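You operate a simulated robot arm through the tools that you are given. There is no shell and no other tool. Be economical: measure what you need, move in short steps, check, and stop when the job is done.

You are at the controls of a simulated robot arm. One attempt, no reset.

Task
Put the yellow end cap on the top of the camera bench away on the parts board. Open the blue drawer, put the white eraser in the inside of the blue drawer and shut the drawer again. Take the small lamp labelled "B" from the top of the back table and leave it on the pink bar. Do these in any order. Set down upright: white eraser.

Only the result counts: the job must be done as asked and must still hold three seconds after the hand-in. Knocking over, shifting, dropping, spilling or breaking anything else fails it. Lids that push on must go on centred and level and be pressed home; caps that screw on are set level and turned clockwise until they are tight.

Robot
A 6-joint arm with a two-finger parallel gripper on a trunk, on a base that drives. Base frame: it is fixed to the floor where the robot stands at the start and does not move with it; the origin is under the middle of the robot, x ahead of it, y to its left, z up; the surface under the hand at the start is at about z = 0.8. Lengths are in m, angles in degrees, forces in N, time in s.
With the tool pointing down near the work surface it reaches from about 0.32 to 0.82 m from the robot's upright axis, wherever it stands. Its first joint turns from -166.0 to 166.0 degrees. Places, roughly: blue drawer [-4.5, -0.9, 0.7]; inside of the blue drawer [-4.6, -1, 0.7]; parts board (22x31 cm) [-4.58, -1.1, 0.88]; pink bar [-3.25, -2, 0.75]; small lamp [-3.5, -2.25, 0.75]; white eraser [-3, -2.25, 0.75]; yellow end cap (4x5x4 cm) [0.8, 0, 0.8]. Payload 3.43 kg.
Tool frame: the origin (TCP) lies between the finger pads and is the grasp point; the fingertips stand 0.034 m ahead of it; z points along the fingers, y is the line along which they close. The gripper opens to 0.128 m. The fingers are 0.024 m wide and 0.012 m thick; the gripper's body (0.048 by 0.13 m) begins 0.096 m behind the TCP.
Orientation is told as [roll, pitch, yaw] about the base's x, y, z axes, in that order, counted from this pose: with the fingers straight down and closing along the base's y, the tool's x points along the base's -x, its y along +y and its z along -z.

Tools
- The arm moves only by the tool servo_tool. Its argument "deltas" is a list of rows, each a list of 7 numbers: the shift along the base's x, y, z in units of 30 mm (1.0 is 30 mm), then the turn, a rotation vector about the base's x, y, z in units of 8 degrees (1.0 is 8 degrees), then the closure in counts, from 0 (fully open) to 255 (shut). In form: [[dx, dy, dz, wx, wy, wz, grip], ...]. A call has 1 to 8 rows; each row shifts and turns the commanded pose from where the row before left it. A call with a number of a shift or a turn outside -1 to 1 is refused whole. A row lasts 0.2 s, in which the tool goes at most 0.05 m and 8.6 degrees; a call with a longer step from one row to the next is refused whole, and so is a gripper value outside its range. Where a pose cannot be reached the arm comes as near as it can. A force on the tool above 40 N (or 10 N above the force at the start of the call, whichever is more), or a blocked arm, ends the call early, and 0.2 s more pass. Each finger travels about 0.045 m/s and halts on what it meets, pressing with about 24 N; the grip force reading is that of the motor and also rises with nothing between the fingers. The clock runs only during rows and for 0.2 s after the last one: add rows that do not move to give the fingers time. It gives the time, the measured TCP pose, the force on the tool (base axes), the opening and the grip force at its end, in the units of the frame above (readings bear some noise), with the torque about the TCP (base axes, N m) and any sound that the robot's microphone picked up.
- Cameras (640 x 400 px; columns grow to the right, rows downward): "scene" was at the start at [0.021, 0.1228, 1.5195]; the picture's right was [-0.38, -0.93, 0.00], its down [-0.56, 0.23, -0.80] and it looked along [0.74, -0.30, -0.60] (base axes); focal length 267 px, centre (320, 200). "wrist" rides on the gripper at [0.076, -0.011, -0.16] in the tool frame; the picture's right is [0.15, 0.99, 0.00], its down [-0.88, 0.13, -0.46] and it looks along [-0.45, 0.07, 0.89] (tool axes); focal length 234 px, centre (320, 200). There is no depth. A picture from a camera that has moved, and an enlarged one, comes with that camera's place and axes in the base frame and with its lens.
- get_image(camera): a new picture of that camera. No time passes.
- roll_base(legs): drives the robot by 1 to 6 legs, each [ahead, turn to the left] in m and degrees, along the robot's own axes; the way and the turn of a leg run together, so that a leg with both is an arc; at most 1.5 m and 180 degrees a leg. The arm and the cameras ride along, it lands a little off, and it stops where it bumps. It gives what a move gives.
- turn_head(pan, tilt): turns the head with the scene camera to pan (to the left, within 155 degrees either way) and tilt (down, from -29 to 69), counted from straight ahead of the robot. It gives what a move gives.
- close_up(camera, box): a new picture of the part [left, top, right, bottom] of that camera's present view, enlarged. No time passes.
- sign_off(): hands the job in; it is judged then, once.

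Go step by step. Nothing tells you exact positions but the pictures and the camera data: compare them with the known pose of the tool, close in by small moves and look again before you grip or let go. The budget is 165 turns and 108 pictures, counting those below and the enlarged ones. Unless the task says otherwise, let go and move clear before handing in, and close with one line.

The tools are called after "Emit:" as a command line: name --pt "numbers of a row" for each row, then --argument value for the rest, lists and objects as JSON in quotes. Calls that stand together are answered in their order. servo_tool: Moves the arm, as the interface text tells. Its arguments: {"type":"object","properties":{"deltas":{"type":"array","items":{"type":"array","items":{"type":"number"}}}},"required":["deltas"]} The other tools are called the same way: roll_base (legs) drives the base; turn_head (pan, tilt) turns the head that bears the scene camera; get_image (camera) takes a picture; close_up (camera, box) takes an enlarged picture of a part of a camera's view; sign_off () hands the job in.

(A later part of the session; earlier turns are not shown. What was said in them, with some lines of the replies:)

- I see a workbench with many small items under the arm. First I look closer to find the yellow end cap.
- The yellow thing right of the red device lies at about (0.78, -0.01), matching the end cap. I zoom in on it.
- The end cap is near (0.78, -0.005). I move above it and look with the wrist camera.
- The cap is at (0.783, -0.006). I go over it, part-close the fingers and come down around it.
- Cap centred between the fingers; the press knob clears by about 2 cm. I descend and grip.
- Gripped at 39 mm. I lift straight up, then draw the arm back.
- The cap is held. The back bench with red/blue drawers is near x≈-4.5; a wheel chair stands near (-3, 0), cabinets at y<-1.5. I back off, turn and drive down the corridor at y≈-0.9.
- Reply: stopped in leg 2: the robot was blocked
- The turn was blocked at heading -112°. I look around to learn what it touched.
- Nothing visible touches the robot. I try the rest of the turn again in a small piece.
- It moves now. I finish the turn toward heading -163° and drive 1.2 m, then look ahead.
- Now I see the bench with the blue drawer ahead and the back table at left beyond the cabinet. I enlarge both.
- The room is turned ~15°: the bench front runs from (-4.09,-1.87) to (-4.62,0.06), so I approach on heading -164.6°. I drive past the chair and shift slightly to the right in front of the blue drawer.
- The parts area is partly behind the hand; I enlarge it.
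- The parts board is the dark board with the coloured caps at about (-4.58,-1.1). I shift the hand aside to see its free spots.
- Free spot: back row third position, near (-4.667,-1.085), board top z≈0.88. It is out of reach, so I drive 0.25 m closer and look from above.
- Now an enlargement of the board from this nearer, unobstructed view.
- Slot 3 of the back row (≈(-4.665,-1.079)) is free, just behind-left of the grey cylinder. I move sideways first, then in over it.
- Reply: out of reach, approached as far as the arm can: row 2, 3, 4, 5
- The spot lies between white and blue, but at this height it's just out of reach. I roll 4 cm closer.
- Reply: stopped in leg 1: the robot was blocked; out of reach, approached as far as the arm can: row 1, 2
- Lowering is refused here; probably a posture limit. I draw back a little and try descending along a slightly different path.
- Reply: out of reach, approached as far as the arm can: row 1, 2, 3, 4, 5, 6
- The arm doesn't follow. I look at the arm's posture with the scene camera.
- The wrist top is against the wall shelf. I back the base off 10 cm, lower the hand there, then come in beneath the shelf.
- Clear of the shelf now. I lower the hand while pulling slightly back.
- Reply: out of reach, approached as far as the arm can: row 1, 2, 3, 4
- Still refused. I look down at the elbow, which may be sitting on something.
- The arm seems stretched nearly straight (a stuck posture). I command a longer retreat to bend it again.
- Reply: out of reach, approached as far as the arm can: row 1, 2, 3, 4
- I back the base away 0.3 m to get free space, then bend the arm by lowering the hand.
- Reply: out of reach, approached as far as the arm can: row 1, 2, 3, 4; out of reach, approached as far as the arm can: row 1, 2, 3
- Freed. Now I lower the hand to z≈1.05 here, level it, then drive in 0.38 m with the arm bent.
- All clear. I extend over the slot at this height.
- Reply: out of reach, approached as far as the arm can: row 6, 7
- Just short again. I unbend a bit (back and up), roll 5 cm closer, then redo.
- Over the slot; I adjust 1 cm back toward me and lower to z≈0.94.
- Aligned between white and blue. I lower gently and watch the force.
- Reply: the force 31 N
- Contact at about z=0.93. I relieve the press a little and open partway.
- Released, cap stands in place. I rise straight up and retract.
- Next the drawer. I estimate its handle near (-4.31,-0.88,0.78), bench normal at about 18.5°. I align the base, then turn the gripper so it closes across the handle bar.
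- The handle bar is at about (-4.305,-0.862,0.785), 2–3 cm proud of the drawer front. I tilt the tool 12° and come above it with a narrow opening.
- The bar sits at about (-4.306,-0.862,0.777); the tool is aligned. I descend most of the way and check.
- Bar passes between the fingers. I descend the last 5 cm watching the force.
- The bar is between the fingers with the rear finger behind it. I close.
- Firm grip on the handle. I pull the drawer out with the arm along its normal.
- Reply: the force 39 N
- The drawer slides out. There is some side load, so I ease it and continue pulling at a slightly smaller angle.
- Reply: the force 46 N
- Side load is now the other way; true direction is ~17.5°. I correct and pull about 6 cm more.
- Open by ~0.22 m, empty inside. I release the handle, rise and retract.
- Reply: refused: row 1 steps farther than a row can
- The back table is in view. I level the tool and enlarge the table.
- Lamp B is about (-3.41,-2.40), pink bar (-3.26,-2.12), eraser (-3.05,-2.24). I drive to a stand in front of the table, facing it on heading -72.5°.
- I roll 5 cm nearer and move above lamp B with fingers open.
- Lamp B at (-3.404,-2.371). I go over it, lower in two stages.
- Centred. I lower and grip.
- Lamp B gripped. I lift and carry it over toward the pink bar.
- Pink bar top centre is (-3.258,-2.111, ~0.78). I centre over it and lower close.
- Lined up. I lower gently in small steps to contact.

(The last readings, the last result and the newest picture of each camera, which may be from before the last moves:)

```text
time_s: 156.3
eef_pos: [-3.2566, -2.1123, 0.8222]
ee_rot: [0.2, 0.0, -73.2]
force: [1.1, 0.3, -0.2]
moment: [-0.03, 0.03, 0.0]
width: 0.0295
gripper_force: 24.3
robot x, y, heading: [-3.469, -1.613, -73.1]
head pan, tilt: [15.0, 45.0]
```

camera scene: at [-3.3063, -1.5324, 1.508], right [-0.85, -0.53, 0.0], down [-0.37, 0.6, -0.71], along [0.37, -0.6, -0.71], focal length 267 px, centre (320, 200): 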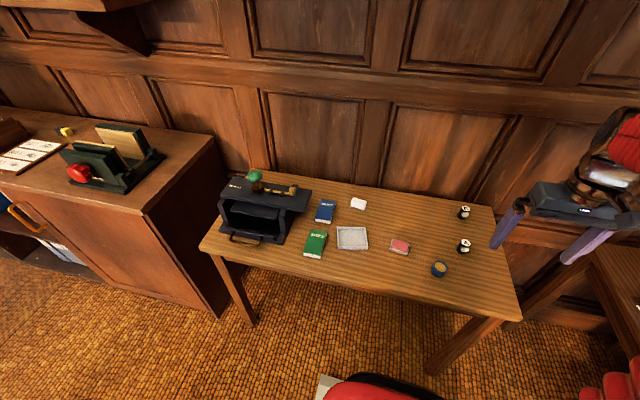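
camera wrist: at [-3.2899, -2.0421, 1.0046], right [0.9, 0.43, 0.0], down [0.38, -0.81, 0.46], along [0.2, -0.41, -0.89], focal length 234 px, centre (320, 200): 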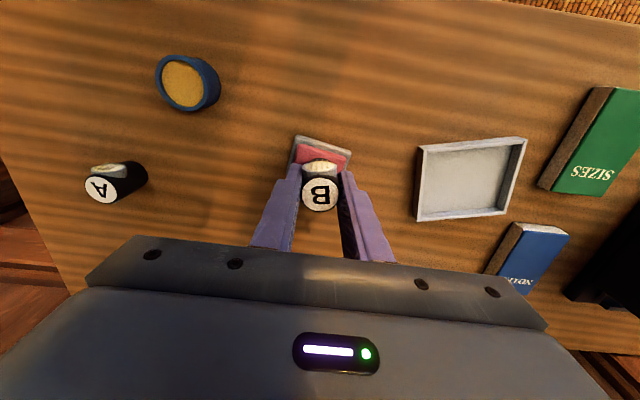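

Emit:
servo_tool --pt "0 0 -0.1 0 0 0 255" --pt "0 0 0 0 0 0 255"

Emit:
servo_tool --pt "0 0 -0.07 0 0 0 255" --pt "0 0 0 0 0 0 255"

Emit:
close_up --camera "scene" --box '[360, 200, 440, 270]'

```text
time_s: 156.9
eef_pos: [-3.2581, -2.1127, 0.82]
ee_rot: [0.2, 0.0, -73.2]
force: [-0.1, 0.3, 0.8]
moment: [-0.02, 0.06, -0.02]
width: 0.0294
gripper_force: 23.8
robot x, y, heading: [-3.467, -1.6141, -73.6]
head pan, tilt: [15.0, 45.0]
```

```text
time_s: 157.5
eef_pos: [-3.2577, -2.1116, 0.82]
ee_rot: [0.1, -0.2, -73.2]
force: [-1.0, 3.9, 26.0]
moment: [0.15, 0.06, 0.0]
width: 0.029
gripper_force: 24.4
robot x, y, heading: [-3.4657, -1.6133, -73.4]
head pan, tilt: [15.0, 45.0]
```

```text
5.71 times, centred on (400, 235) of scene
camera zoom: at [-3.2922, -1.5797, 1.508], right [-0.85, -0.53, 0.0], down [-0.37, 0.6, -0.71], along [0.37, -0.6, -0.71], focal length 1528 px, centre (-137, 0)
```

zoom: 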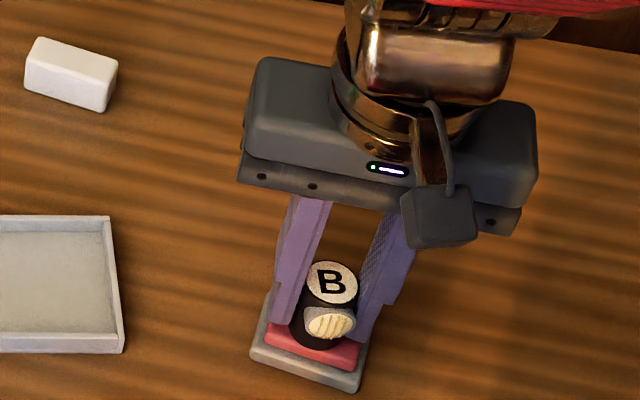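

Seated on the bar and centred. I relieve slightly, open, and rise.

Emit:
servo_tool --pt "0 0 0.06 0 0 0 255" --pt "0 0 0 0 0 0 220" --pt "0 0 0 0 0 0 150" --pt "0 0 0 0 0 0 130" --pt "0 0 0 0 0 0 130"

Emit:
close_up --camera "scene" --box '[360, 200, 440, 270]'

Emit:
servo_tool --pt "0 0 0.5 0 0 0 130" --pt "0 0 0.8 0 0 0 130" --pt "0 0 0.8 0 0 0 130" --pt "0 0 0.8 0 0 0 130" --pt "0 0 0.8 0 0 0 130" --pt "0 0 0.5 0 0 0 130"

Emit:
get_image --camera "wrist"

```text
time_s: 158.7
eef_pos: [-3.2568, -2.1122, 0.8196]
ee_rot: [0.1, 0.0, -73.2]
force: [-0.2, 0.2, -0.3]
moment: [-0.02, 0.01, -0.02]
width: 0.0628
gripper_force: 0.0
robot x, y, heading: [-3.4628, -1.6174, -73.3]
head pan, tilt: [15.0, 45.0]
```

```text
5.71 times, centred on (400, 235) of scene
camera zoom: at [-3.2919, -1.5805, 1.508], right [-0.85, -0.53, 0.0], down [-0.37, 0.6, -0.71], along [0.37, -0.6, -0.71], focal length 1528 px, centre (-137, 0)
```

zoom: 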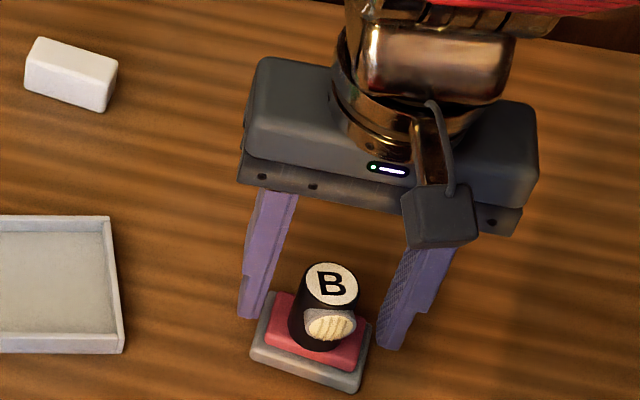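

```text
time_s: 160.1
eef_pos: [-3.257, -2.113, 0.947]
ee_rot: [0.1, 0.0, -73.2]
force: [0.4, -0.6, -0.8]
moment: [0.01, -0.01, 0.02]
width: 0.0625
gripper_force: 0.1
robot x, y, heading: [-3.47, -1.6139, -73.3]
head pan, tilt: [15.0, 45.0]
```

```text
37 pictures are left
camera wrist: at [-3.2899, -2.044, 1.1063], right [0.9, 0.43, 0.0], down [0.38, -0.81, 0.46], along [0.2, -0.41, -0.89], focal length 234 px, centre (320, 200)
```

wrist: 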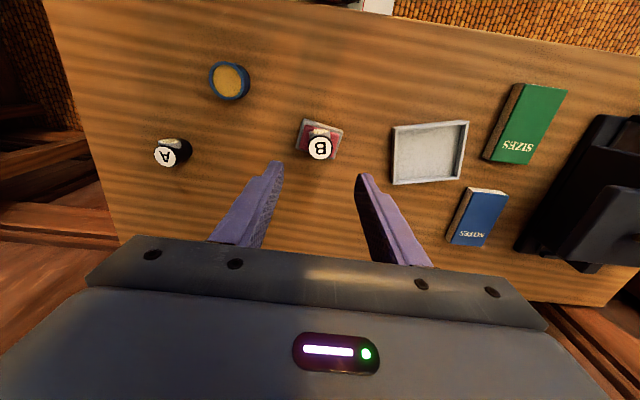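

Lamp B stands on the pink bar. Next, the eraser; I move above it at about (-3.06,-2.22).

Emit:
servo_tool --pt "0.9 -0.45 0 0 0 0 60" --pt "0.9 -0.45 0 0 0 0 60" --pt "0.9 -0.45 0 0 0 0 60" --pt "0.9 -0.45 0 0 0 0 60" --pt "0.9 -0.45 0 0 0 0 60" --pt "0.9 -0.45 0 0 0 0 60" --pt "0.9 -0.45 0 0 0 0 60" --pt "0 0 0 0 0 0 60"

Emit:
get_image --camera "wrist"

Emit:
close_up --camera "scene" --box '[330, 180, 430, 260]'

```text
time_s: 161.9
eef_pos: [-3.0696, -2.2065, 0.9442]
ee_rot: [0.1, 0.0, -73.2]
force: [-0.2, 0.9, 0.0]
moment: [0.0, 0.04, -0.01]
width: 0.098
gripper_force: 0.1
robot x, y, heading: [-3.4689, -1.6124, -73.1]
head pan, tilt: [15.0, 45.0]
```

```text
36 pictures are left
camera wrist: at [-3.1016, -2.1382, 1.1048], right [0.9, 0.43, 0.0], down [0.38, -0.81, 0.46], along [0.2, -0.41, -0.89], focal length 234 px, centre (320, 200)
```

wrist: 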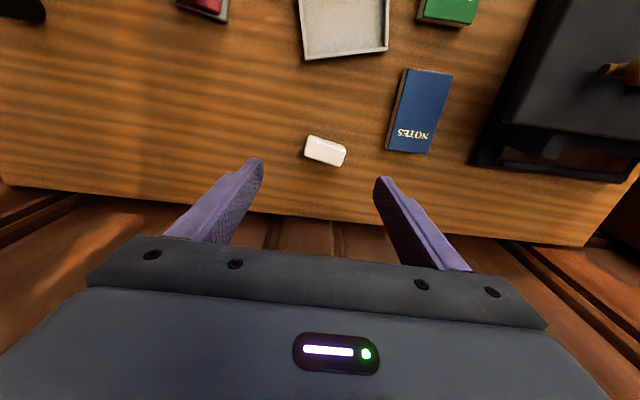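

```text
5.00 times, centred on (380, 220) of scene
camera zoom: at [-3.2918, -1.5806, 1.508], right [-0.85, -0.53, 0.0], down [-0.37, 0.6, -0.71], along [0.37, -0.6, -0.71], focal length 1337 px, centre (20, 100)
```

zoom: 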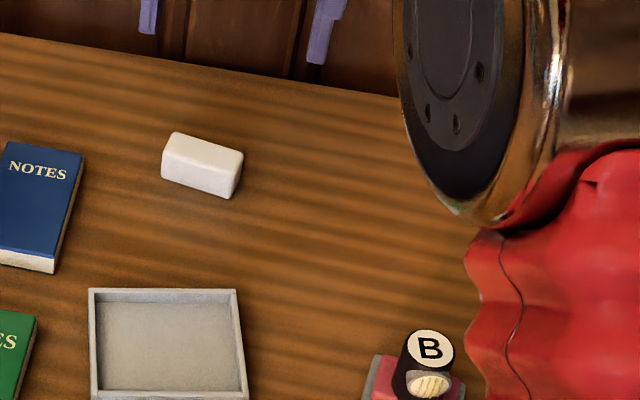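

Eraser centre about (-3.055,-2.219), long axis ~8°. I turn the gripper to suit, come over it and lower partway.

Emit:
servo_tool --pt "0.25 -0.2 0 0 0 -0.55 90" --pt "0.24 -0.22 -0.3 0 0 -0.55 90" --pt "0 0 -0.7 0 0 0 90" --pt "0 0 -0.8 0 0 0 90" --pt "0 0 -0.8 0 0 0 90" --pt "0 0 0 0 0 0 90"

Emit:
get_image --camera "wrist"

Emit:
close_up --camera "scene" --box '[330, 180, 430, 260]'

```text
time_s: 163.3
eef_pos: [-3.0537, -2.2195, 0.8676]
ee_rot: [0.2, -0.1, -81.9]
force: [-0.2, -0.7, -0.3]
moment: [0.0, -0.01, 0.02]
width: 0.083
gripper_force: 0.0
robot x, y, heading: [-3.47, -1.6156, -73.3]
head pan, tilt: [15.0, 45.0]
```

```text
34 pictures are left
camera wrist: at [-3.0753, -2.1462, 1.0271], right [0.96, 0.28, 0.0], down [0.25, -0.85, 0.46], along [0.13, -0.44, -0.89], focal length 234 px, centre (320, 200)
```

wrist: 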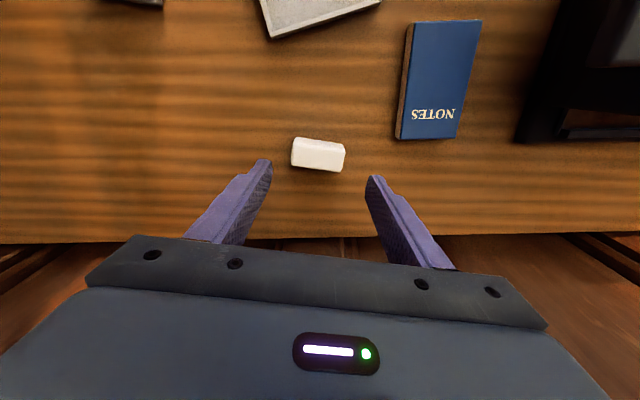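

```text
5.00 times, centred on (380, 220) of scene
camera zoom: at [-3.2918, -1.5806, 1.5079], right [-0.85, -0.53, 0.0], down [-0.37, 0.6, -0.71], along [0.37, -0.6, -0.71], focal length 1337 px, centre (20, 100)
```

zoom: 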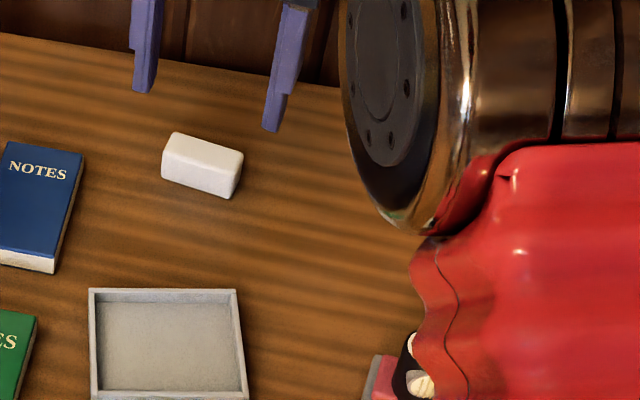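

Centred over the eraser. I lower and grip it.

Emit:
servo_tool --pt "0 0 -0.8 0 0 0 90" --pt "0 0 -0.8 0 0 0 90" --pt "0 0 -0.8 0 0 0 90" --pt "0 0 -0.05 0 0 0 90" --pt "0 0 0 0 0 0 140" --pt "0 0 0 0 0 0 220" --pt "0 0 0 0 0 0 255" --pt "0 0 0 0 0 0 255"

Emit:
get_image --camera "wrist"

```text
time_s: 165.1
eef_pos: [-3.0528, -2.2193, 0.795]
ee_rot: [0.0, -0.1, -82.0]
force: [-0.9, -0.8, -0.1]
moment: [0.0, 0.04, 0.01]
width: 0.0548
gripper_force: 24.0
robot x, y, heading: [-3.4698, -1.6135, -73.2]
head pan, tilt: [15.0, 45.0]
```

```text
32 pictures are left
camera wrist: at [-3.0756, -2.1462, 0.9546], right [0.96, 0.28, 0.0], down [0.25, -0.85, 0.46], along [0.13, -0.44, -0.89], focal length 234 px, centre (320, 200)
```

wrist: 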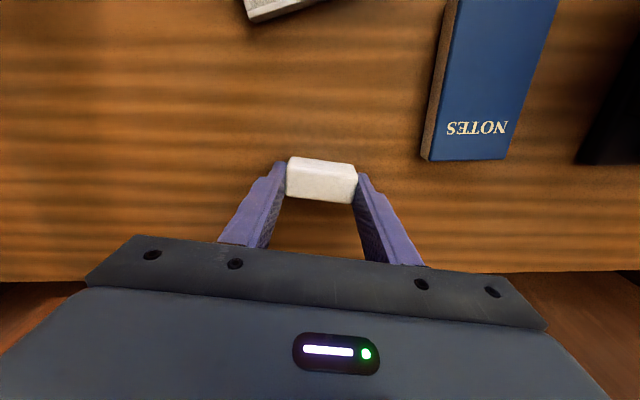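

Eraser gripped. I lift, then draw it in.

Emit:
servo_tool --pt "0 0 0.8 0 0 0 255" --pt "0 0 1 0 0 0 255" --pt "0 0 1 0 0 0 255" --pt "0 0 1 0 0 0 255" --pt "0 0 1 0 0 0 255" --pt "0 0 1 0 0 0 255" --pt "0 0 1 0 0 0 255" --pt "-0.5 0.4 1 0 0 0 255"

Emit:
servo_tool --pt "-0.9 0.45 0.3 0 0 0 255" --pt "-0.9 0.45 0.3 0 0 0 255" --pt "-0.9 0.45 0 0 0 0 255" --pt "-0.9 0.45 0 0 0 0 255" --pt "-0.9 0.45 0 0 0 0 255" --pt "-0.9 0.45 0 0 0 0 255" --pt "-0.9 0.45 0 0 0 0 255" --pt "-0.9 0.45 0 0 0 0 255"

Emit:
get_image --camera "wrist"

```text
time_s: 166.9
eef_pos: [-3.0683, -2.2071, 1.0275]
ee_rot: [0.0, 0.0, -82.0]
force: [0.3, 0.4, -0.7]
moment: [0.0, 0.05, 0.01]
width: 0.0551
gripper_force: 23.9
robot x, y, heading: [-3.4695, -1.6152, -73.4]
head pan, tilt: [15.0, 45.0]
```

```text
time_s: 168.7
eef_pos: [-3.2837, -2.0991, 1.0458]
ee_rot: [0.1, -0.2, -82.0]
force: [-0.8, 0.5, -1.0]
moment: [-0.02, -0.02, -0.01]
width: 0.0548
gripper_force: 23.7
robot x, y, heading: [-3.4696, -1.6109, -73.4]
head pan, tilt: [15.0, 45.0]
```

```text
31 pictures are left
camera wrist: at [-3.3059, -2.0259, 1.2062], right [0.96, 0.28, 0.0], down [0.25, -0.85, 0.46], along [0.13, -0.44, -0.89], focal length 234 px, centre (320, 200)
```

wrist: 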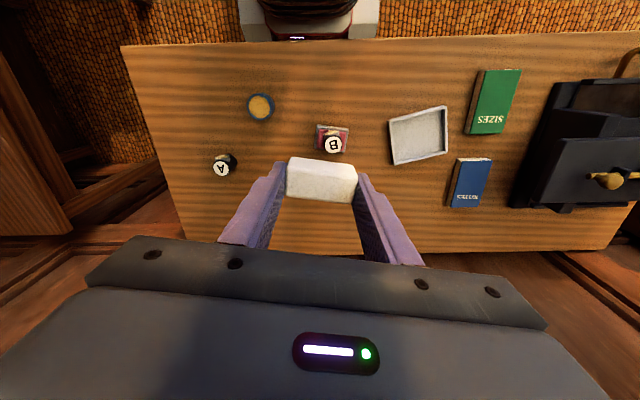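

Both lamp and table are fine. I drive back along the same safe path to the open drawer.

Emit:
roll_base --legs '[[0, -13.5], [-0.77, 0], [0, -37], [0, -37.5], [0.1, 0]]'

Emit:
turn_head --pan -10 --tilt 45

Emit:
get_image --camera "scene"

```text
time_s: 181.0
eef_pos: [-4.0852, -1.0725, 1.0461]
ee_rot: [0.1, 0.0, -171.2]
force: [-0.9, 1.0, -1.0]
moment: [-0.03, -0.03, 0.04]
width: 0.0552
gripper_force: 24.1
robot x, y, heading: [-3.5916, -0.9228, -162.1]
head pan, tilt: [15.0, 45.0]
```

```text
time_s: 181.9
eef_pos: [-4.0837, -1.0727, 1.0461]
ee_rot: [0.1, 0.0, -171.1]
force: [0.0, 1.1, 0.4]
moment: [0.02, -0.03, -0.02]
width: 0.0553
gripper_force: 23.6
robot x, y, heading: [-3.5881, -0.9187, -162.2]
head pan, tilt: [-10.0, 45.0]
```

```text
30 pictures are left
camera scene: at [-3.5652, -1.0632, 1.508], right [-0.14, 0.99, 0.0], down [0.7, 0.1, -0.71], along [-0.7, -0.1, -0.71], focal length 267 px, centre (320, 200)
```

scene: 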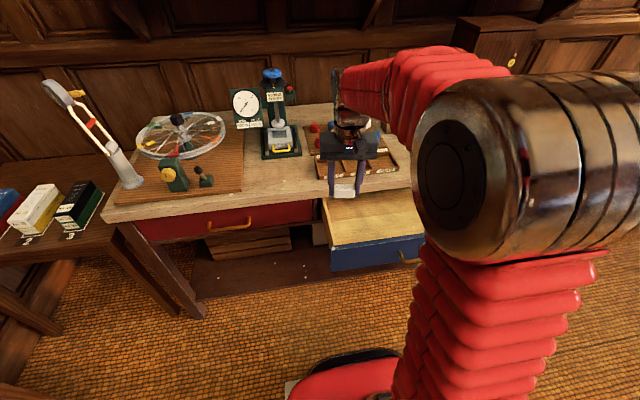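

Drawer is open as left. I carry the eraser over the middle of the opening, about (-4.21,-0.885), aligning the gripper.

Emit:
servo_tool --pt "-0.6 0.89 0 0 0 0.4 255" --pt "-0.6 0.89 0 0 0 0.4 255" --pt "-0.6 0.89 0 0 0 0.3 255" --pt "-0.6 0.89 0 0 0 0 255" --pt "-0.6 0.89 0 0 0 0 255" --pt "-0.6 0.89 0 0 0 0 255" --pt "-0.6 0.89 0 0 0 0 255" --pt "0 0 -0.7 0 0 0 255"

Emit:
get_image --camera "wrist"

Emit:
get_image --camera "scene"

```text
time_s: 183.7
eef_pos: [-4.2112, -0.8841, 1.0252]
ee_rot: [0.1, -0.1, -162.2]
force: [-1.1, -0.4, -1.3]
moment: [0.03, 0.04, 0.03]
width: 0.0549
gripper_force: 24.5
robot x, y, heading: [-3.5881, -0.9203, -161.9]
head pan, tilt: [-10.0, 45.0]
```

```text
29 pictures are left
camera wrist: at [-4.1429, -0.8508, 1.1844], right [0.44, -0.9, 0.0], down [-0.8, -0.39, 0.46], along [-0.41, -0.2, -0.89], focal length 234 px, centre (320, 200)
```

wrist: 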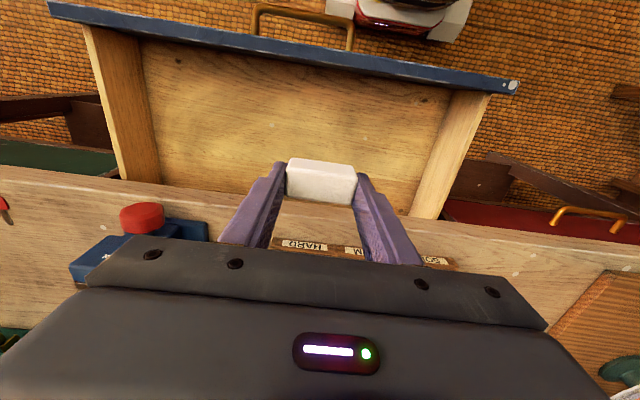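

```text
28 pictures are left
camera scene: at [-3.5652, -1.0631, 1.508], right [-0.14, 0.99, 0.0], down [0.7, 0.1, -0.71], along [-0.7, -0.1, -0.71], focal length 267 px, centre (320, 200)
```

scene: 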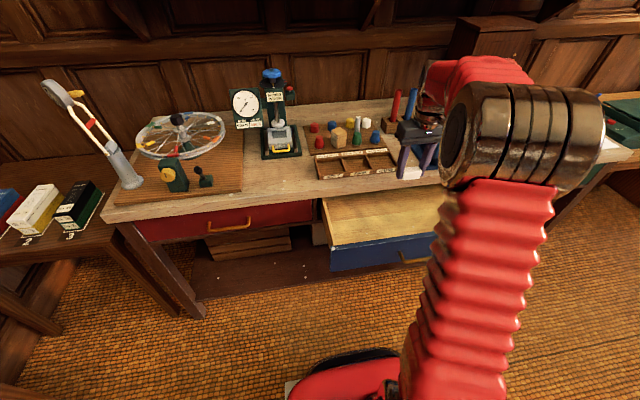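

Well centred between bench edge and drawer front. I lower into the drawer.

Emit:
servo_tool --pt "0 0 -0.8 0 0 0 255" --pt "0 0 -0.8 0 0 0 255" --pt "0 0 -0.8 0 0 0 255" --pt "0 0 -0.8 0 0 0 255" --pt "0 0 -0.8 0 0 0 255" --pt "0 0 -0.8 0 0 0 255" --pt "0 0 0 0 0 0 255"

Emit:
get_image --camera "wrist"

Emit:
close_up --camera "scene" --box '[310, 160, 460, 280]'

```text
time_s: 185.3
eef_pos: [-4.2104, -0.8849, 0.8821]
ee_rot: [0.0, -0.1, -162.3]
force: [-0.7, 0.1, -0.4]
moment: [0.02, 0.03, 0.01]
width: 0.0548
gripper_force: 24.1
robot x, y, heading: [-3.5912, -0.9218, -161.9]
head pan, tilt: [-10.0, 45.0]
```

```text
27 pictures are left
camera wrist: at [-4.1418, -0.8518, 1.0411], right [0.44, -0.9, 0.0], down [-0.8, -0.39, 0.46], along [-0.41, -0.2, -0.89], focal length 234 px, centre (320, 200)
```

wrist: 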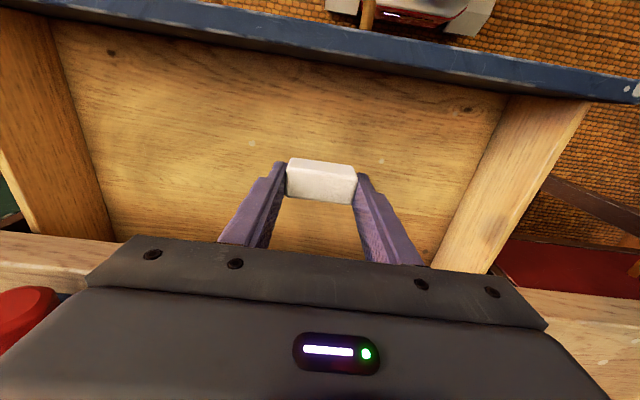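

```text
3.33 times, centred on (385, 220) of scene
camera zoom: at [-3.5653, -1.0631, 1.508], right [-0.14, 0.99, 0.0], down [0.7, 0.1, -0.71], along [-0.7, -0.1, -0.71], focal length 891 px, centre (103, 133)
```

zoom: 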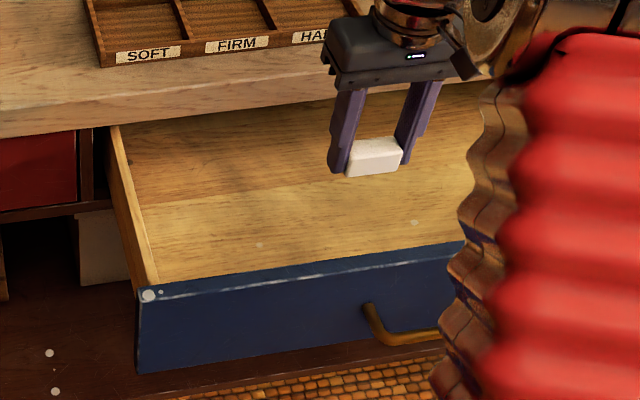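

Still clear. I continue down with smaller steps to feel the floor.

Emit:
servo_tool --pt "0 0 -0.7 0 0 0 255" --pt "0 0 -0.7 0 0 0 255" --pt "0 0 -0.5 0 0 0 255" --pt "0 0 0 0 0 0 255"

Emit:
close_up --camera "scene" --box '[310, 160, 460, 280]'

```text
time_s: 186.3
eef_pos: [-4.2105, -0.8859, 0.8245]
ee_rot: [0.0, 0.0, -162.3]
force: [0.6, 0.6, 0.4]
moment: [0.01, 0.03, 0.0]
width: 0.0549
gripper_force: 23.7
robot x, y, heading: [-3.5924, -0.9184, -162.2]
head pan, tilt: [-10.0, 45.0]
```

```text
3.33 times, centred on (385, 220) of scene
camera zoom: at [-3.5654, -1.0631, 1.508], right [-0.14, 0.99, 0.0], down [0.7, 0.1, -0.71], along [-0.7, -0.1, -0.71], focal length 891 px, centre (103, 133)
```

zoom: 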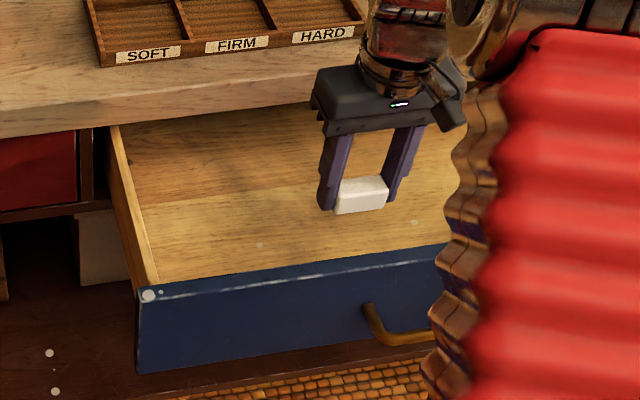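

Emit:
servo_tool --pt "0 0 -0.25 0 0 0 255" --pt "0 0 -0.25 0 0 0 255" --pt "0 0 -0.25 0 0 0 255" --pt "0 0 0 0 0 0 255"

Emit:
close_up --camera "scene" --box '[350, 190, 430, 260]'

```text
time_s: 187.3
eef_pos: [-4.2097, -0.8852, 0.8021]
ee_rot: [0.1, -0.1, -162.3]
force: [-0.2, 0.4, -0.6]
moment: [0.03, 0.0, -0.01]
width: 0.0548
gripper_force: 24.4
robot x, y, heading: [-3.5897, -0.9228, -162.2]
head pan, tilt: [-10.0, 45.0]
```

```text
5.71 times, centred on (390, 225) of scene
camera zoom: at [-3.5654, -1.0631, 1.508], right [-0.14, 0.99, 0.0], down [0.7, 0.1, -0.71], along [-0.7, -0.1, -0.71], focal length 1528 px, centre (-80, 57)
```

zoom: 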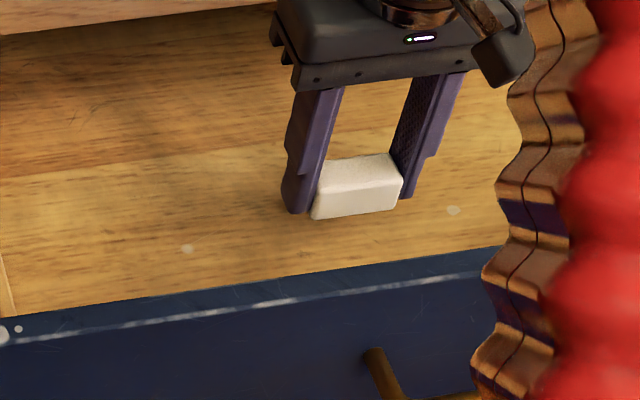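

Emit:
servo_tool --pt "0 0 -0.2 0 0 0 255" --pt "0 0 -0.15 0 0 0 255" --pt "0 0 0 0 0 0 255"

Emit:
servo_tool --pt "0 0 -0.15 0 0 0 255" --pt "0 0 -0.1 0 0 0 255" --pt "0 0 0 0 0 0 255"

Emit:
servo_tool --pt "0 0 -0.1 0 0 0 255" --pt "0 0 -0.1 0 0 0 255" --pt "0 0 0 0 0 0 255"

```text
time_s: 188.1
eef_pos: [-4.2115, -0.8862, 0.7921]
ee_rot: [0.1, 0.1, -162.3]
force: [0.5, 0.2, -0.1]
moment: [0.01, -0.01, -0.02]
width: 0.055
gripper_force: 23.6
robot x, y, heading: [-3.5886, -0.9256, -162.0]
head pan, tilt: [-10.0, 45.0]
```

```text
time_s: 188.9
eef_pos: [-4.2103, -0.8846, 0.7833]
ee_rot: [0.1, 0.0, -162.2]
force: [0.2, 0.4, -1.1]
moment: [-0.02, -0.05, -0.03]
width: 0.0551
gripper_force: 24.4
robot x, y, heading: [-3.5854, -0.9219, -162.1]
head pan, tilt: [-10.0, 45.0]
```

```text
time_s: 189.7
eef_pos: [-4.2088, -0.8852, 0.7774]
ee_rot: [0.1, 0.1, -162.3]
force: [-0.7, -0.6, -1.3]
moment: [-0.01, -0.01, 0.02]
width: 0.0552
gripper_force: 23.4
robot x, y, heading: [-3.5882, -0.9199, -162.0]
head pan, tilt: [-10.0, 45.0]
```

Emit:
servo_tool --pt "0 0 -0.1 0 0 0 255" --pt "0 0 -0.1 0 0 0 255" --pt "0 0 0 0 0 0 255"

Emit:
servo_tool --pt "0 0 -0.1 0 0 0 255" --pt "0 0 -0.1 0 0 0 255" --pt "0 0 0 0 0 0 255"

Emit:
close_up --camera "scene" --box '[350, 190, 430, 260]'

```text
time_s: 190.5
eef_pos: [-4.2111, -0.8853, 0.771]
ee_rot: [0.1, -0.1, -162.3]
force: [-0.2, 0.6, -1.1]
moment: [0.01, 0.0, -0.01]
width: 0.0553
gripper_force: 23.9
robot x, y, heading: [-3.5879, -0.9207, -162.0]
head pan, tilt: [-10.0, 45.0]
```

```text
time_s: 191.3
eef_pos: [-4.2095, -0.8861, 0.7663]
ee_rot: [0.1, 0.0, -162.3]
force: [0.5, -0.1, 0.1]
moment: [0.02, 0.0, -0.01]
width: 0.0552
gripper_force: 24.5
robot x, y, heading: [-3.5893, -0.9253, -161.9]
head pan, tilt: [-10.0, 45.0]
```

```text
5.71 times, centred on (390, 225) of scene
camera zoom: at [-3.5654, -1.0631, 1.508], right [-0.14, 0.99, 0.0], down [0.7, 0.1, -0.71], along [-0.7, -0.1, -0.71], focal length 1528 px, centre (-80, 57)
```

zoom: 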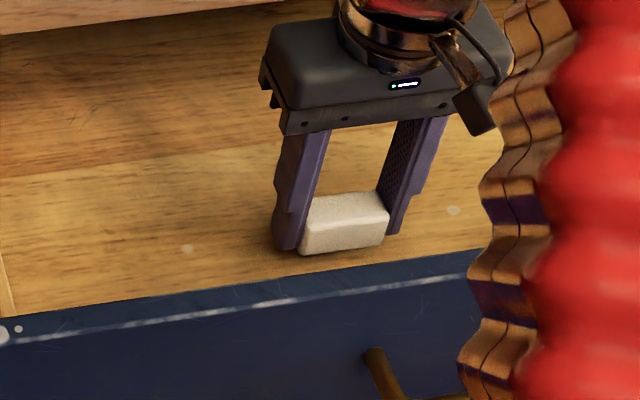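

Shadows are closing in; a few millimetres more.

Emit:
servo_tool --pt "0 0 -0.1 0 0 0 255" --pt "0 0 -0.05 0 0 0 255" --pt "0 0 0 0 0 0 255"

Emit:
servo_tool --pt "0 0 -0.1 0 0 0 255" --pt "0 0 -0.05 0 0 0 255" --pt "0 0 0 0 0 0 255"

Emit:
servo_tool --pt "0 0 -0.1 0 0 0 255" --pt "0 0 0 0 0 0 255"

```text
time_s: 192.1
eef_pos: [-4.2095, -0.8863, 0.7606]
ee_rot: [0.0, 0.0, -162.3]
force: [-0.6, -0.1, -1.1]
moment: [-0.01, -0.02, -0.02]
width: 0.0553
gripper_force: 23.8
robot x, y, heading: [-3.5913, -0.9252, -162.0]
head pan, tilt: [-10.0, 45.0]
```

```text
time_s: 192.9
eef_pos: [-4.2107, -0.885, 0.7578]
ee_rot: [0.1, 0.0, -162.4]
force: [0.6, 0.0, -0.1]
moment: [-0.02, -0.01, -0.01]
width: 0.055
gripper_force: 24.1
robot x, y, heading: [-3.5884, -0.924, -162.2]
head pan, tilt: [-10.0, 45.0]
```

```text
time_s: 193.5
eef_pos: [-4.2114, -0.8858, 0.7533]
ee_rot: [0.1, 0.1, -162.3]
force: [0.6, 0.9, -0.4]
moment: [-0.03, 0.04, 0.0]
width: 0.0549
gripper_force: 23.9
robot x, y, heading: [-3.5921, -0.9202, -162.3]
head pan, tilt: [-10.0, 45.0]
```

Emit:
servo_tool --pt "0 0 -0.1 0 0 0 255" --pt "0 0 0 0 0 0 255"

Emit:
servo_tool --pt "0 0 -0.1 0 0 0 255" --pt "0 0 0 0 0 0 255"

Emit:
close_up --camera "scene" --box '[350, 190, 430, 260]'

```text
time_s: 194.1
eef_pos: [-4.2111, -0.8867, 0.7525]
ee_rot: [0.0, -0.3, -162.3]
force: [1.3, -0.9, 18.6]
moment: [0.0, -0.14, 0.02]
width: 0.0551
gripper_force: 24.0
robot x, y, heading: [-3.5871, -0.9227, -162.1]
head pan, tilt: [-10.0, 45.0]
```

```text
time_s: 194.5
eef_pos: [-4.2114, -0.8865, 0.7527]
ee_rot: [0.0, -0.4, -162.3]
force: [1.0, -0.7, 2.0]
moment: [0.03, -0.06, 0.01]
width: 0.055
gripper_force: 23.9
robot x, y, heading: [-3.5901, -0.9198, -161.9]
head pan, tilt: [-10.0, 45.0]
stopped in row 2: the force on the tool passed its limit at 44 N (the readings are from after the stop); the commanded pose is now the measured one
```

```text
5.71 times, centred on (390, 225) of scene
camera zoom: at [-3.5653, -1.0631, 1.508], right [-0.14, 0.99, 0.0], down [0.7, 0.1, -0.71], along [-0.7, -0.1, -0.71], focal length 1528 px, centre (-80, 57)
```

zoom: 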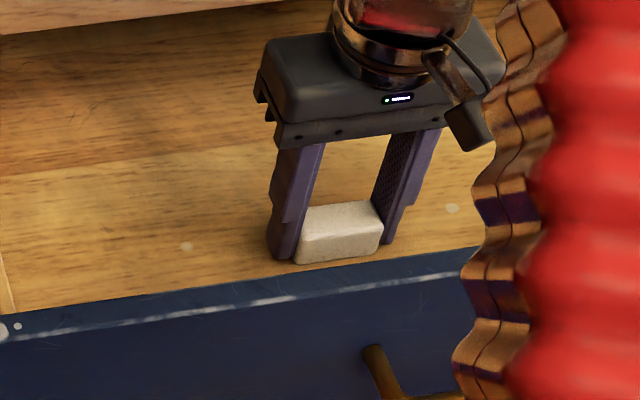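

The eraser rests on the drawer floor. I open and rise straight up.

Emit:
servo_tool --pt "0 0 0 0 0 0 130" --pt "0 0 0 0 0 0 100" --pt "0 0 0 0 0 0 90" --pt "0 0 0.5 0 0 0 90" --pt "0 0 0.8 0 0 0 90" --pt "0 0 1 0 0 0 90" --pt "0 0 1 0 0 0 90" --pt "0 0 1 0 0 0 90"

Emit:
servo_tool --pt "0 0 1 0 0 0 90" --pt "0 0 1 0 0 0 90" --pt "0 0 1 0 0 0 90" --pt "0 0 1 0 0 0 90" --pt "0 0 1 0 0 0 90"

Emit:
get_image --camera "wrist"

```text
time_s: 196.3
eef_pos: [-4.2116, -0.8882, 0.8809]
ee_rot: [0.0, -0.5, -162.3]
force: [-0.3, 0.4, 0.1]
moment: [0.03, 0.0, 0.0]
width: 0.0827
gripper_force: 0.1
robot x, y, heading: [-3.5904, -0.9179, -162.4]
head pan, tilt: [-10.0, 45.0]
```

```text
time_s: 197.5
eef_pos: [-4.2127, -0.8876, 1.0325]
ee_rot: [0.1, -0.4, -162.2]
force: [0.3, 0.5, 0.1]
moment: [-0.01, 0.01, 0.0]
width: 0.0828
gripper_force: 0.2
robot x, y, heading: [-3.5863, -0.9229, -162.1]
head pan, tilt: [-10.0, 45.0]
```

```text
21 pictures are left
camera wrist: at [-4.1436, -0.8534, 1.1924], right [0.44, -0.9, 0.0], down [-0.8, -0.39, 0.46], along [-0.41, -0.2, -0.89], focal length 234 px, centre (320, 200)
```

wrist: 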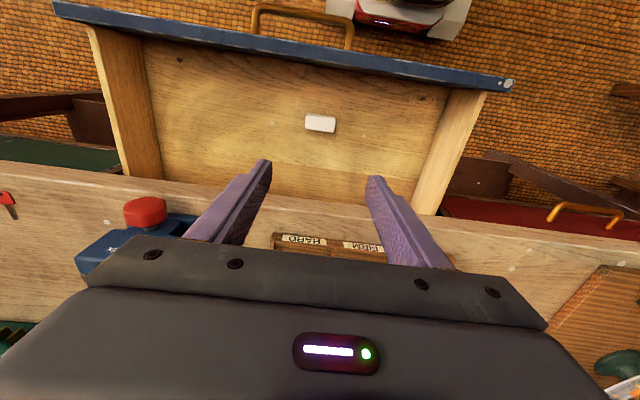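

The eraser stands flat in the drawer. I close the fingers and go out in front of the handle to push the drawer shut.

Emit:
servo_tool --pt "0.75 0.45 0 0 0 0 255" --pt "0.75 0.45 0 0 0 0 255" --pt "0.75 0.45 0 0 0 0 255" --pt "0.75 0.45 0 0 0 0 255" --pt "0.75 0.45 0 0 0 0 255" --pt "0.75 0.45 0 0 0 0 255" --pt "0.75 0.45 0 0 0 0 255" --pt "0.85 0.45 0 0 0 0 255"

Emit:
servo_tool --pt "0 0 -0.9 0 0 0 255" --pt "0 0 -0.9 0 0 0 255" --pt "0 0 -0.9 0 0 0 255" --pt "0 0 0 0 0 0 255"

Emit:
get_image --camera "wrist"

Emit:
get_image --camera "scene"

```text
time_s: 199.3
eef_pos: [-4.0305, -0.7763, 1.0295]
ee_rot: [0.0, -0.4, -162.3]
force: [-0.3, 0.2, -0.7]
moment: [0.03, -0.03, -0.04]
width: 0.0002
gripper_force: 23.7
robot x, y, heading: [-3.5885, -0.9196, -162.2]
head pan, tilt: [-10.0, 45.0]
```

```text
time_s: 200.3
eef_pos: [-4.0299, -0.776, 0.9482]
ee_rot: [0.0, -0.4, -162.3]
force: [0.5, 0.8, 0.2]
moment: [-0.02, 0.02, 0.0]
width: 0.0
gripper_force: 24.2
robot x, y, heading: [-3.5896, -0.9202, -162.1]
head pan, tilt: [-10.0, 45.0]
```

```text
20 pictures are left
camera wrist: at [-3.9603, -0.7427, 1.1078], right [0.44, -0.9, 0.0], down [-0.8, -0.39, 0.46], along [-0.41, -0.2, -0.89], focal length 234 px, centre (320, 200)
```

wrist: 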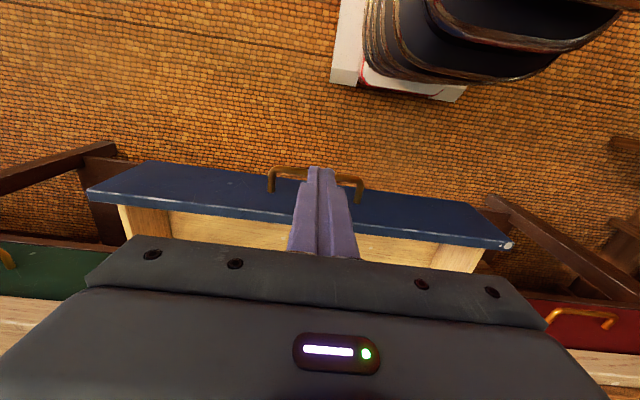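

```text
19 pictures are left
camera scene: at [-3.565, -1.063, 1.508], right [-0.14, 0.99, 0.0], down [0.7, 0.1, -0.71], along [-0.7, -0.1, -0.71], focal length 267 px, centre (320, 200)
```

scene: 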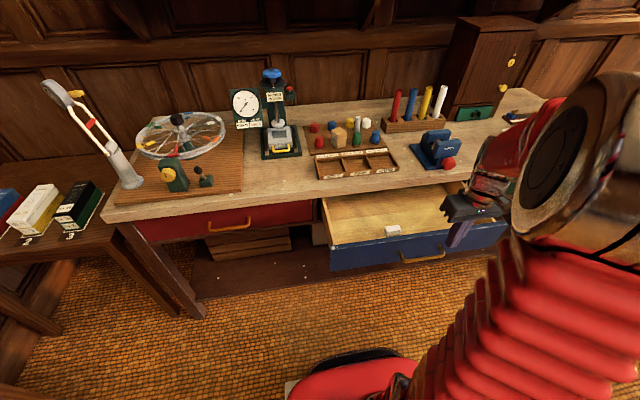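

Fingers are ~3 cm in front of the bar, centred. I lower to bar height.

Emit:
servo_tool --pt "0 0 -0.9 0 0 0 255" --pt "0 0 -0.9 0 0 0 255" --pt "0 0 -0.9 0 0 0 255" --pt "0 0 -0.9 0 0 0 255" --pt "0 0 -0.9 0 0 0 255" --pt "0 0 -0.7 0 0 0 255" --pt "0 0 0 0 0 0 255"

Emit:
get_image --camera "wrist"

```text
time_s: 201.9
eef_pos: [-4.0288, -0.7766, 0.7941]
ee_rot: [0.1, -0.4, -162.3]
force: [-0.1, 0.2, -0.3]
moment: [-0.02, 0.03, 0.01]
width: 0.0001
gripper_force: 23.9
robot x, y, heading: [-3.5907, -0.9151, -162.1]
head pan, tilt: [-10.0, 45.0]
```

```text
18 pictures are left
camera wrist: at [-3.959, -0.744, 0.9533], right [0.44, -0.9, 0.0], down [-0.8, -0.39, 0.46], along [-0.42, -0.2, -0.89], focal length 234 px, centre (320, 200)
```

wrist: 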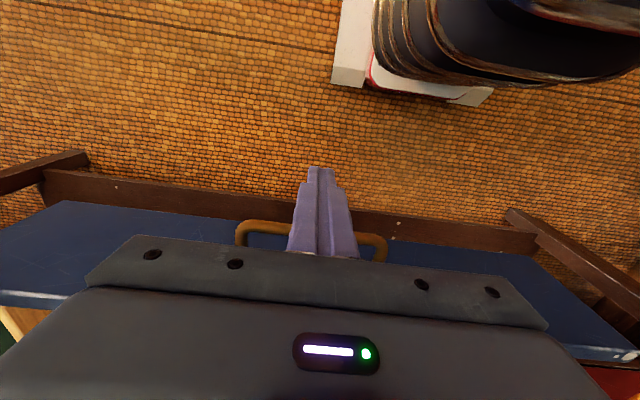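

Good. I push the drawer in slowly.

Emit:
servo_tool --pt "-0.5 -0.153 0 0 0 0 255" --pt "-0.5 -0.153 0 0 0 0 255" --pt "-0.55 -0.168 0 0 0 0 255" --pt "-0.55 -0.168 0 0 0 0 255" --pt "-0.55 -0.168 0 0 0 0 255" --pt "-0.55 -0.168 0 0 0 0 255" --pt "-0.55 -0.168 0 0 0 0 255" --pt "-0.55 -0.168 0 0 0 0 255"

Emit:
get_image --camera "scene"

```text
time_s: 203.7
eef_pos: [-4.1591, -0.8172, 0.7951]
ee_rot: [-0.1, -0.4, -162.2]
force: [-0.3, -0.5, 0.2]
moment: [0.02, -0.01, 0.06]
width: 0.0002
gripper_force: 24.2
robot x, y, heading: [-3.5896, -0.9212, -162.0]
head pan, tilt: [-10.0, 45.0]
```

```text
17 pictures are left
camera scene: at [-3.5652, -1.0631, 1.508], right [-0.14, 0.99, 0.0], down [0.7, 0.1, -0.71], along [-0.7, -0.1, -0.71], focal length 267 px, centre (320, 200)
```

scene: 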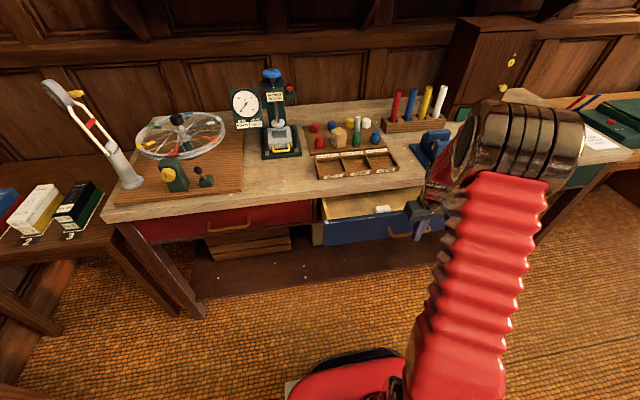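

It slides in. I continue until it's shut.

Emit:
servo_tool --pt "-0.55 -0.165 0 0 0 0 255" --pt "-0.55 -0.165 0 0 0 0 255" --pt "-0.55 -0.165 0 0 0 0 255" --pt "-0.55 -0.165 0 0 0 0 255" --pt "-0.55 -0.165 0 0 0 0 255" --pt "-0.5 -0.15 0 0 0 0 255" --pt "-0.4 -0.12 0 0 0 0 255" --pt "0 0 0 0 0 0 255"

Emit:
servo_tool --pt "-0.3 -0.09 0 0 0 0 255" --pt "-0.2 -0.06 0 0 0 0 255" --pt "-0.2 -0.06 0 0 0 0 255" --pt "-0.2 -0.06 0 0 0 0 255" --pt "-0.2 -0.06 0 0 0 0 255" --pt "0 0 0 0 0 0 255"

Emit:
close_up --camera "scene" --box '[290, 140, 480, 260]'

```text
time_s: 205.5
eef_pos: [-4.267, -0.8511, 0.7935]
ee_rot: [0.0, -0.4, -162.3]
force: [-0.3, 0.4, 0.1]
moment: [0.01, -0.01, -0.02]
width: 0.0001
gripper_force: 24.3
robot x, y, heading: [-3.5938, -0.9217, -162.2]
head pan, tilt: [-10.0, 45.0]
```

```text
time_s: 206.6
eef_pos: [-4.2896, -0.8564, 0.7941]
ee_rot: [0.1, 0.5, -162.4]
force: [5.5, 0.9, 2.0]
moment: [-0.01, -0.14, 0.04]
width: 0.0
gripper_force: 23.7
robot x, y, heading: [-3.5859, -0.9191, -162.0]
head pan, tilt: [-10.0, 45.0]
stopped in row 5: the force on the tool passed its limit at 49 N (the readings are from after the stop); the commanded pose is now the measured one
```

```text
3.33 times, centred on (385, 200) of scene
camera zoom: at [-3.565, -1.063, 1.508], right [-0.14, 0.99, 0.0], down [0.7, 0.1, -0.71], along [-0.7, -0.1, -0.71], focal length 891 px, centre (103, 200)
```

zoom: 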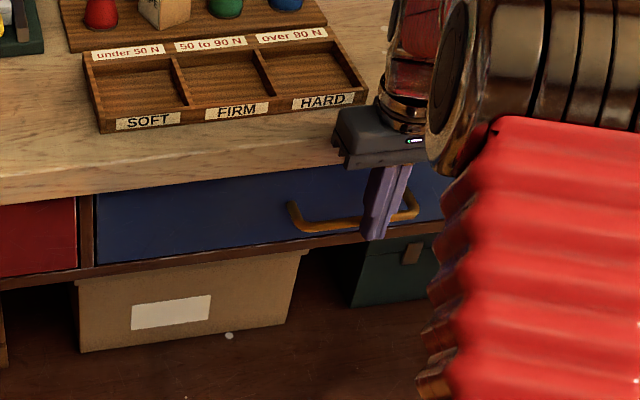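

The drawer is shut, flush with its neighbours (hard stop reached as predicted). I retreat and take a final look.

Emit:
servo_tool --pt "0.8 0.24 0 0 0 0 255" --pt "0.9 0.27 0 0 0 0 255" --pt "0.9 0.27 0 0 0 0 255" --pt "0 0 1 0 0 0 255" --pt "0 0 1 0 0 0 255" --pt "0 0 1 0 0 0 255" --pt "0 0 1 0 0 0 255" --pt "0 0 1 0 0 0 255"

Emit:
roll_base --legs '[[-0.1, 0]]'

Emit:
get_image --camera "scene"

Emit:
turn_head --pan 60 --tilt 30

Emit:
close_up --camera "scene" --box '[120, 180, 320, 300]'

```text
time_s: 208.4
eef_pos: [-4.2139, -0.8326, 0.9457]
ee_rot: [0.2, 0.5, -162.4]
force: [0.9, 0.3, 0.1]
moment: [0.01, -0.06, -0.04]
width: 0.0
gripper_force: 24.2
robot x, y, heading: [-3.5897, -0.9227, -162.3]
head pan, tilt: [-10.0, 45.0]
```

```text
time_s: 209.7
eef_pos: [-4.1199, -0.8026, 0.9442]
ee_rot: [0.3, 0.5, -162.5]
force: [-0.2, -0.9, 0.8]
moment: [-0.02, 0.0, 0.01]
width: 0.0002
gripper_force: 24.3
robot x, y, heading: [-3.4952, -0.8955, -162.1]
head pan, tilt: [-10.0, 45.0]
```

```text
15 pictures are left
camera scene: at [-3.4715, -1.0328, 1.508], right [-0.14, 0.99, 0.0], down [0.7, 0.1, -0.71], along [-0.7, -0.1, -0.71], focal length 267 px, centre (320, 200)
```

scene: 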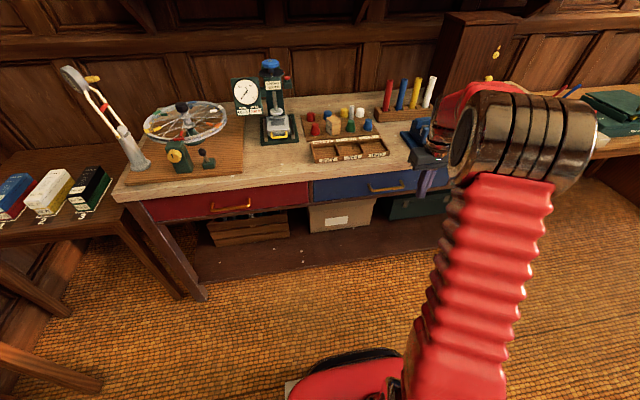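

```text
time_s: 211.1
eef_pos: [-4.1207, -0.8027, 0.945]
ee_rot: [0.3, 0.4, -162.4]
force: [-0.2, 0.5, -0.6]
moment: [-0.06, 0.03, 0.01]
width: 0.0002
gripper_force: 23.7
robot x, y, heading: [-3.4968, -0.8878, -162.1]
head pan, tilt: [60.0, 30.0]
```

```text
3.20 times, centred on (220, 240) of scene
camera zoom: at [-3.4099, -1.11, 1.5306], right [-0.98, 0.21, 0.0], down [0.11, 0.49, -0.87], along [-0.18, -0.85, -0.5], focal length 856 px, centre (640, 72)
```

zoom: 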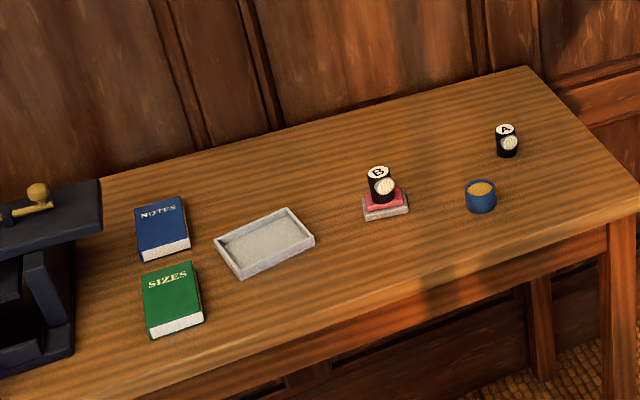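

Everything is in place: the yellow cap is on the parts board, lamp B is on the pink bar, and the eraser is in the shut drawer. The hand is clear, so I hand in.

Emit:
sign_off

```text
The job is handed in.
```

I finished all three jobs and handed in: the yellow end cap is on the parts board, the white eraser is upright in the shut blue drawer, and lamp B is on the pink bar.
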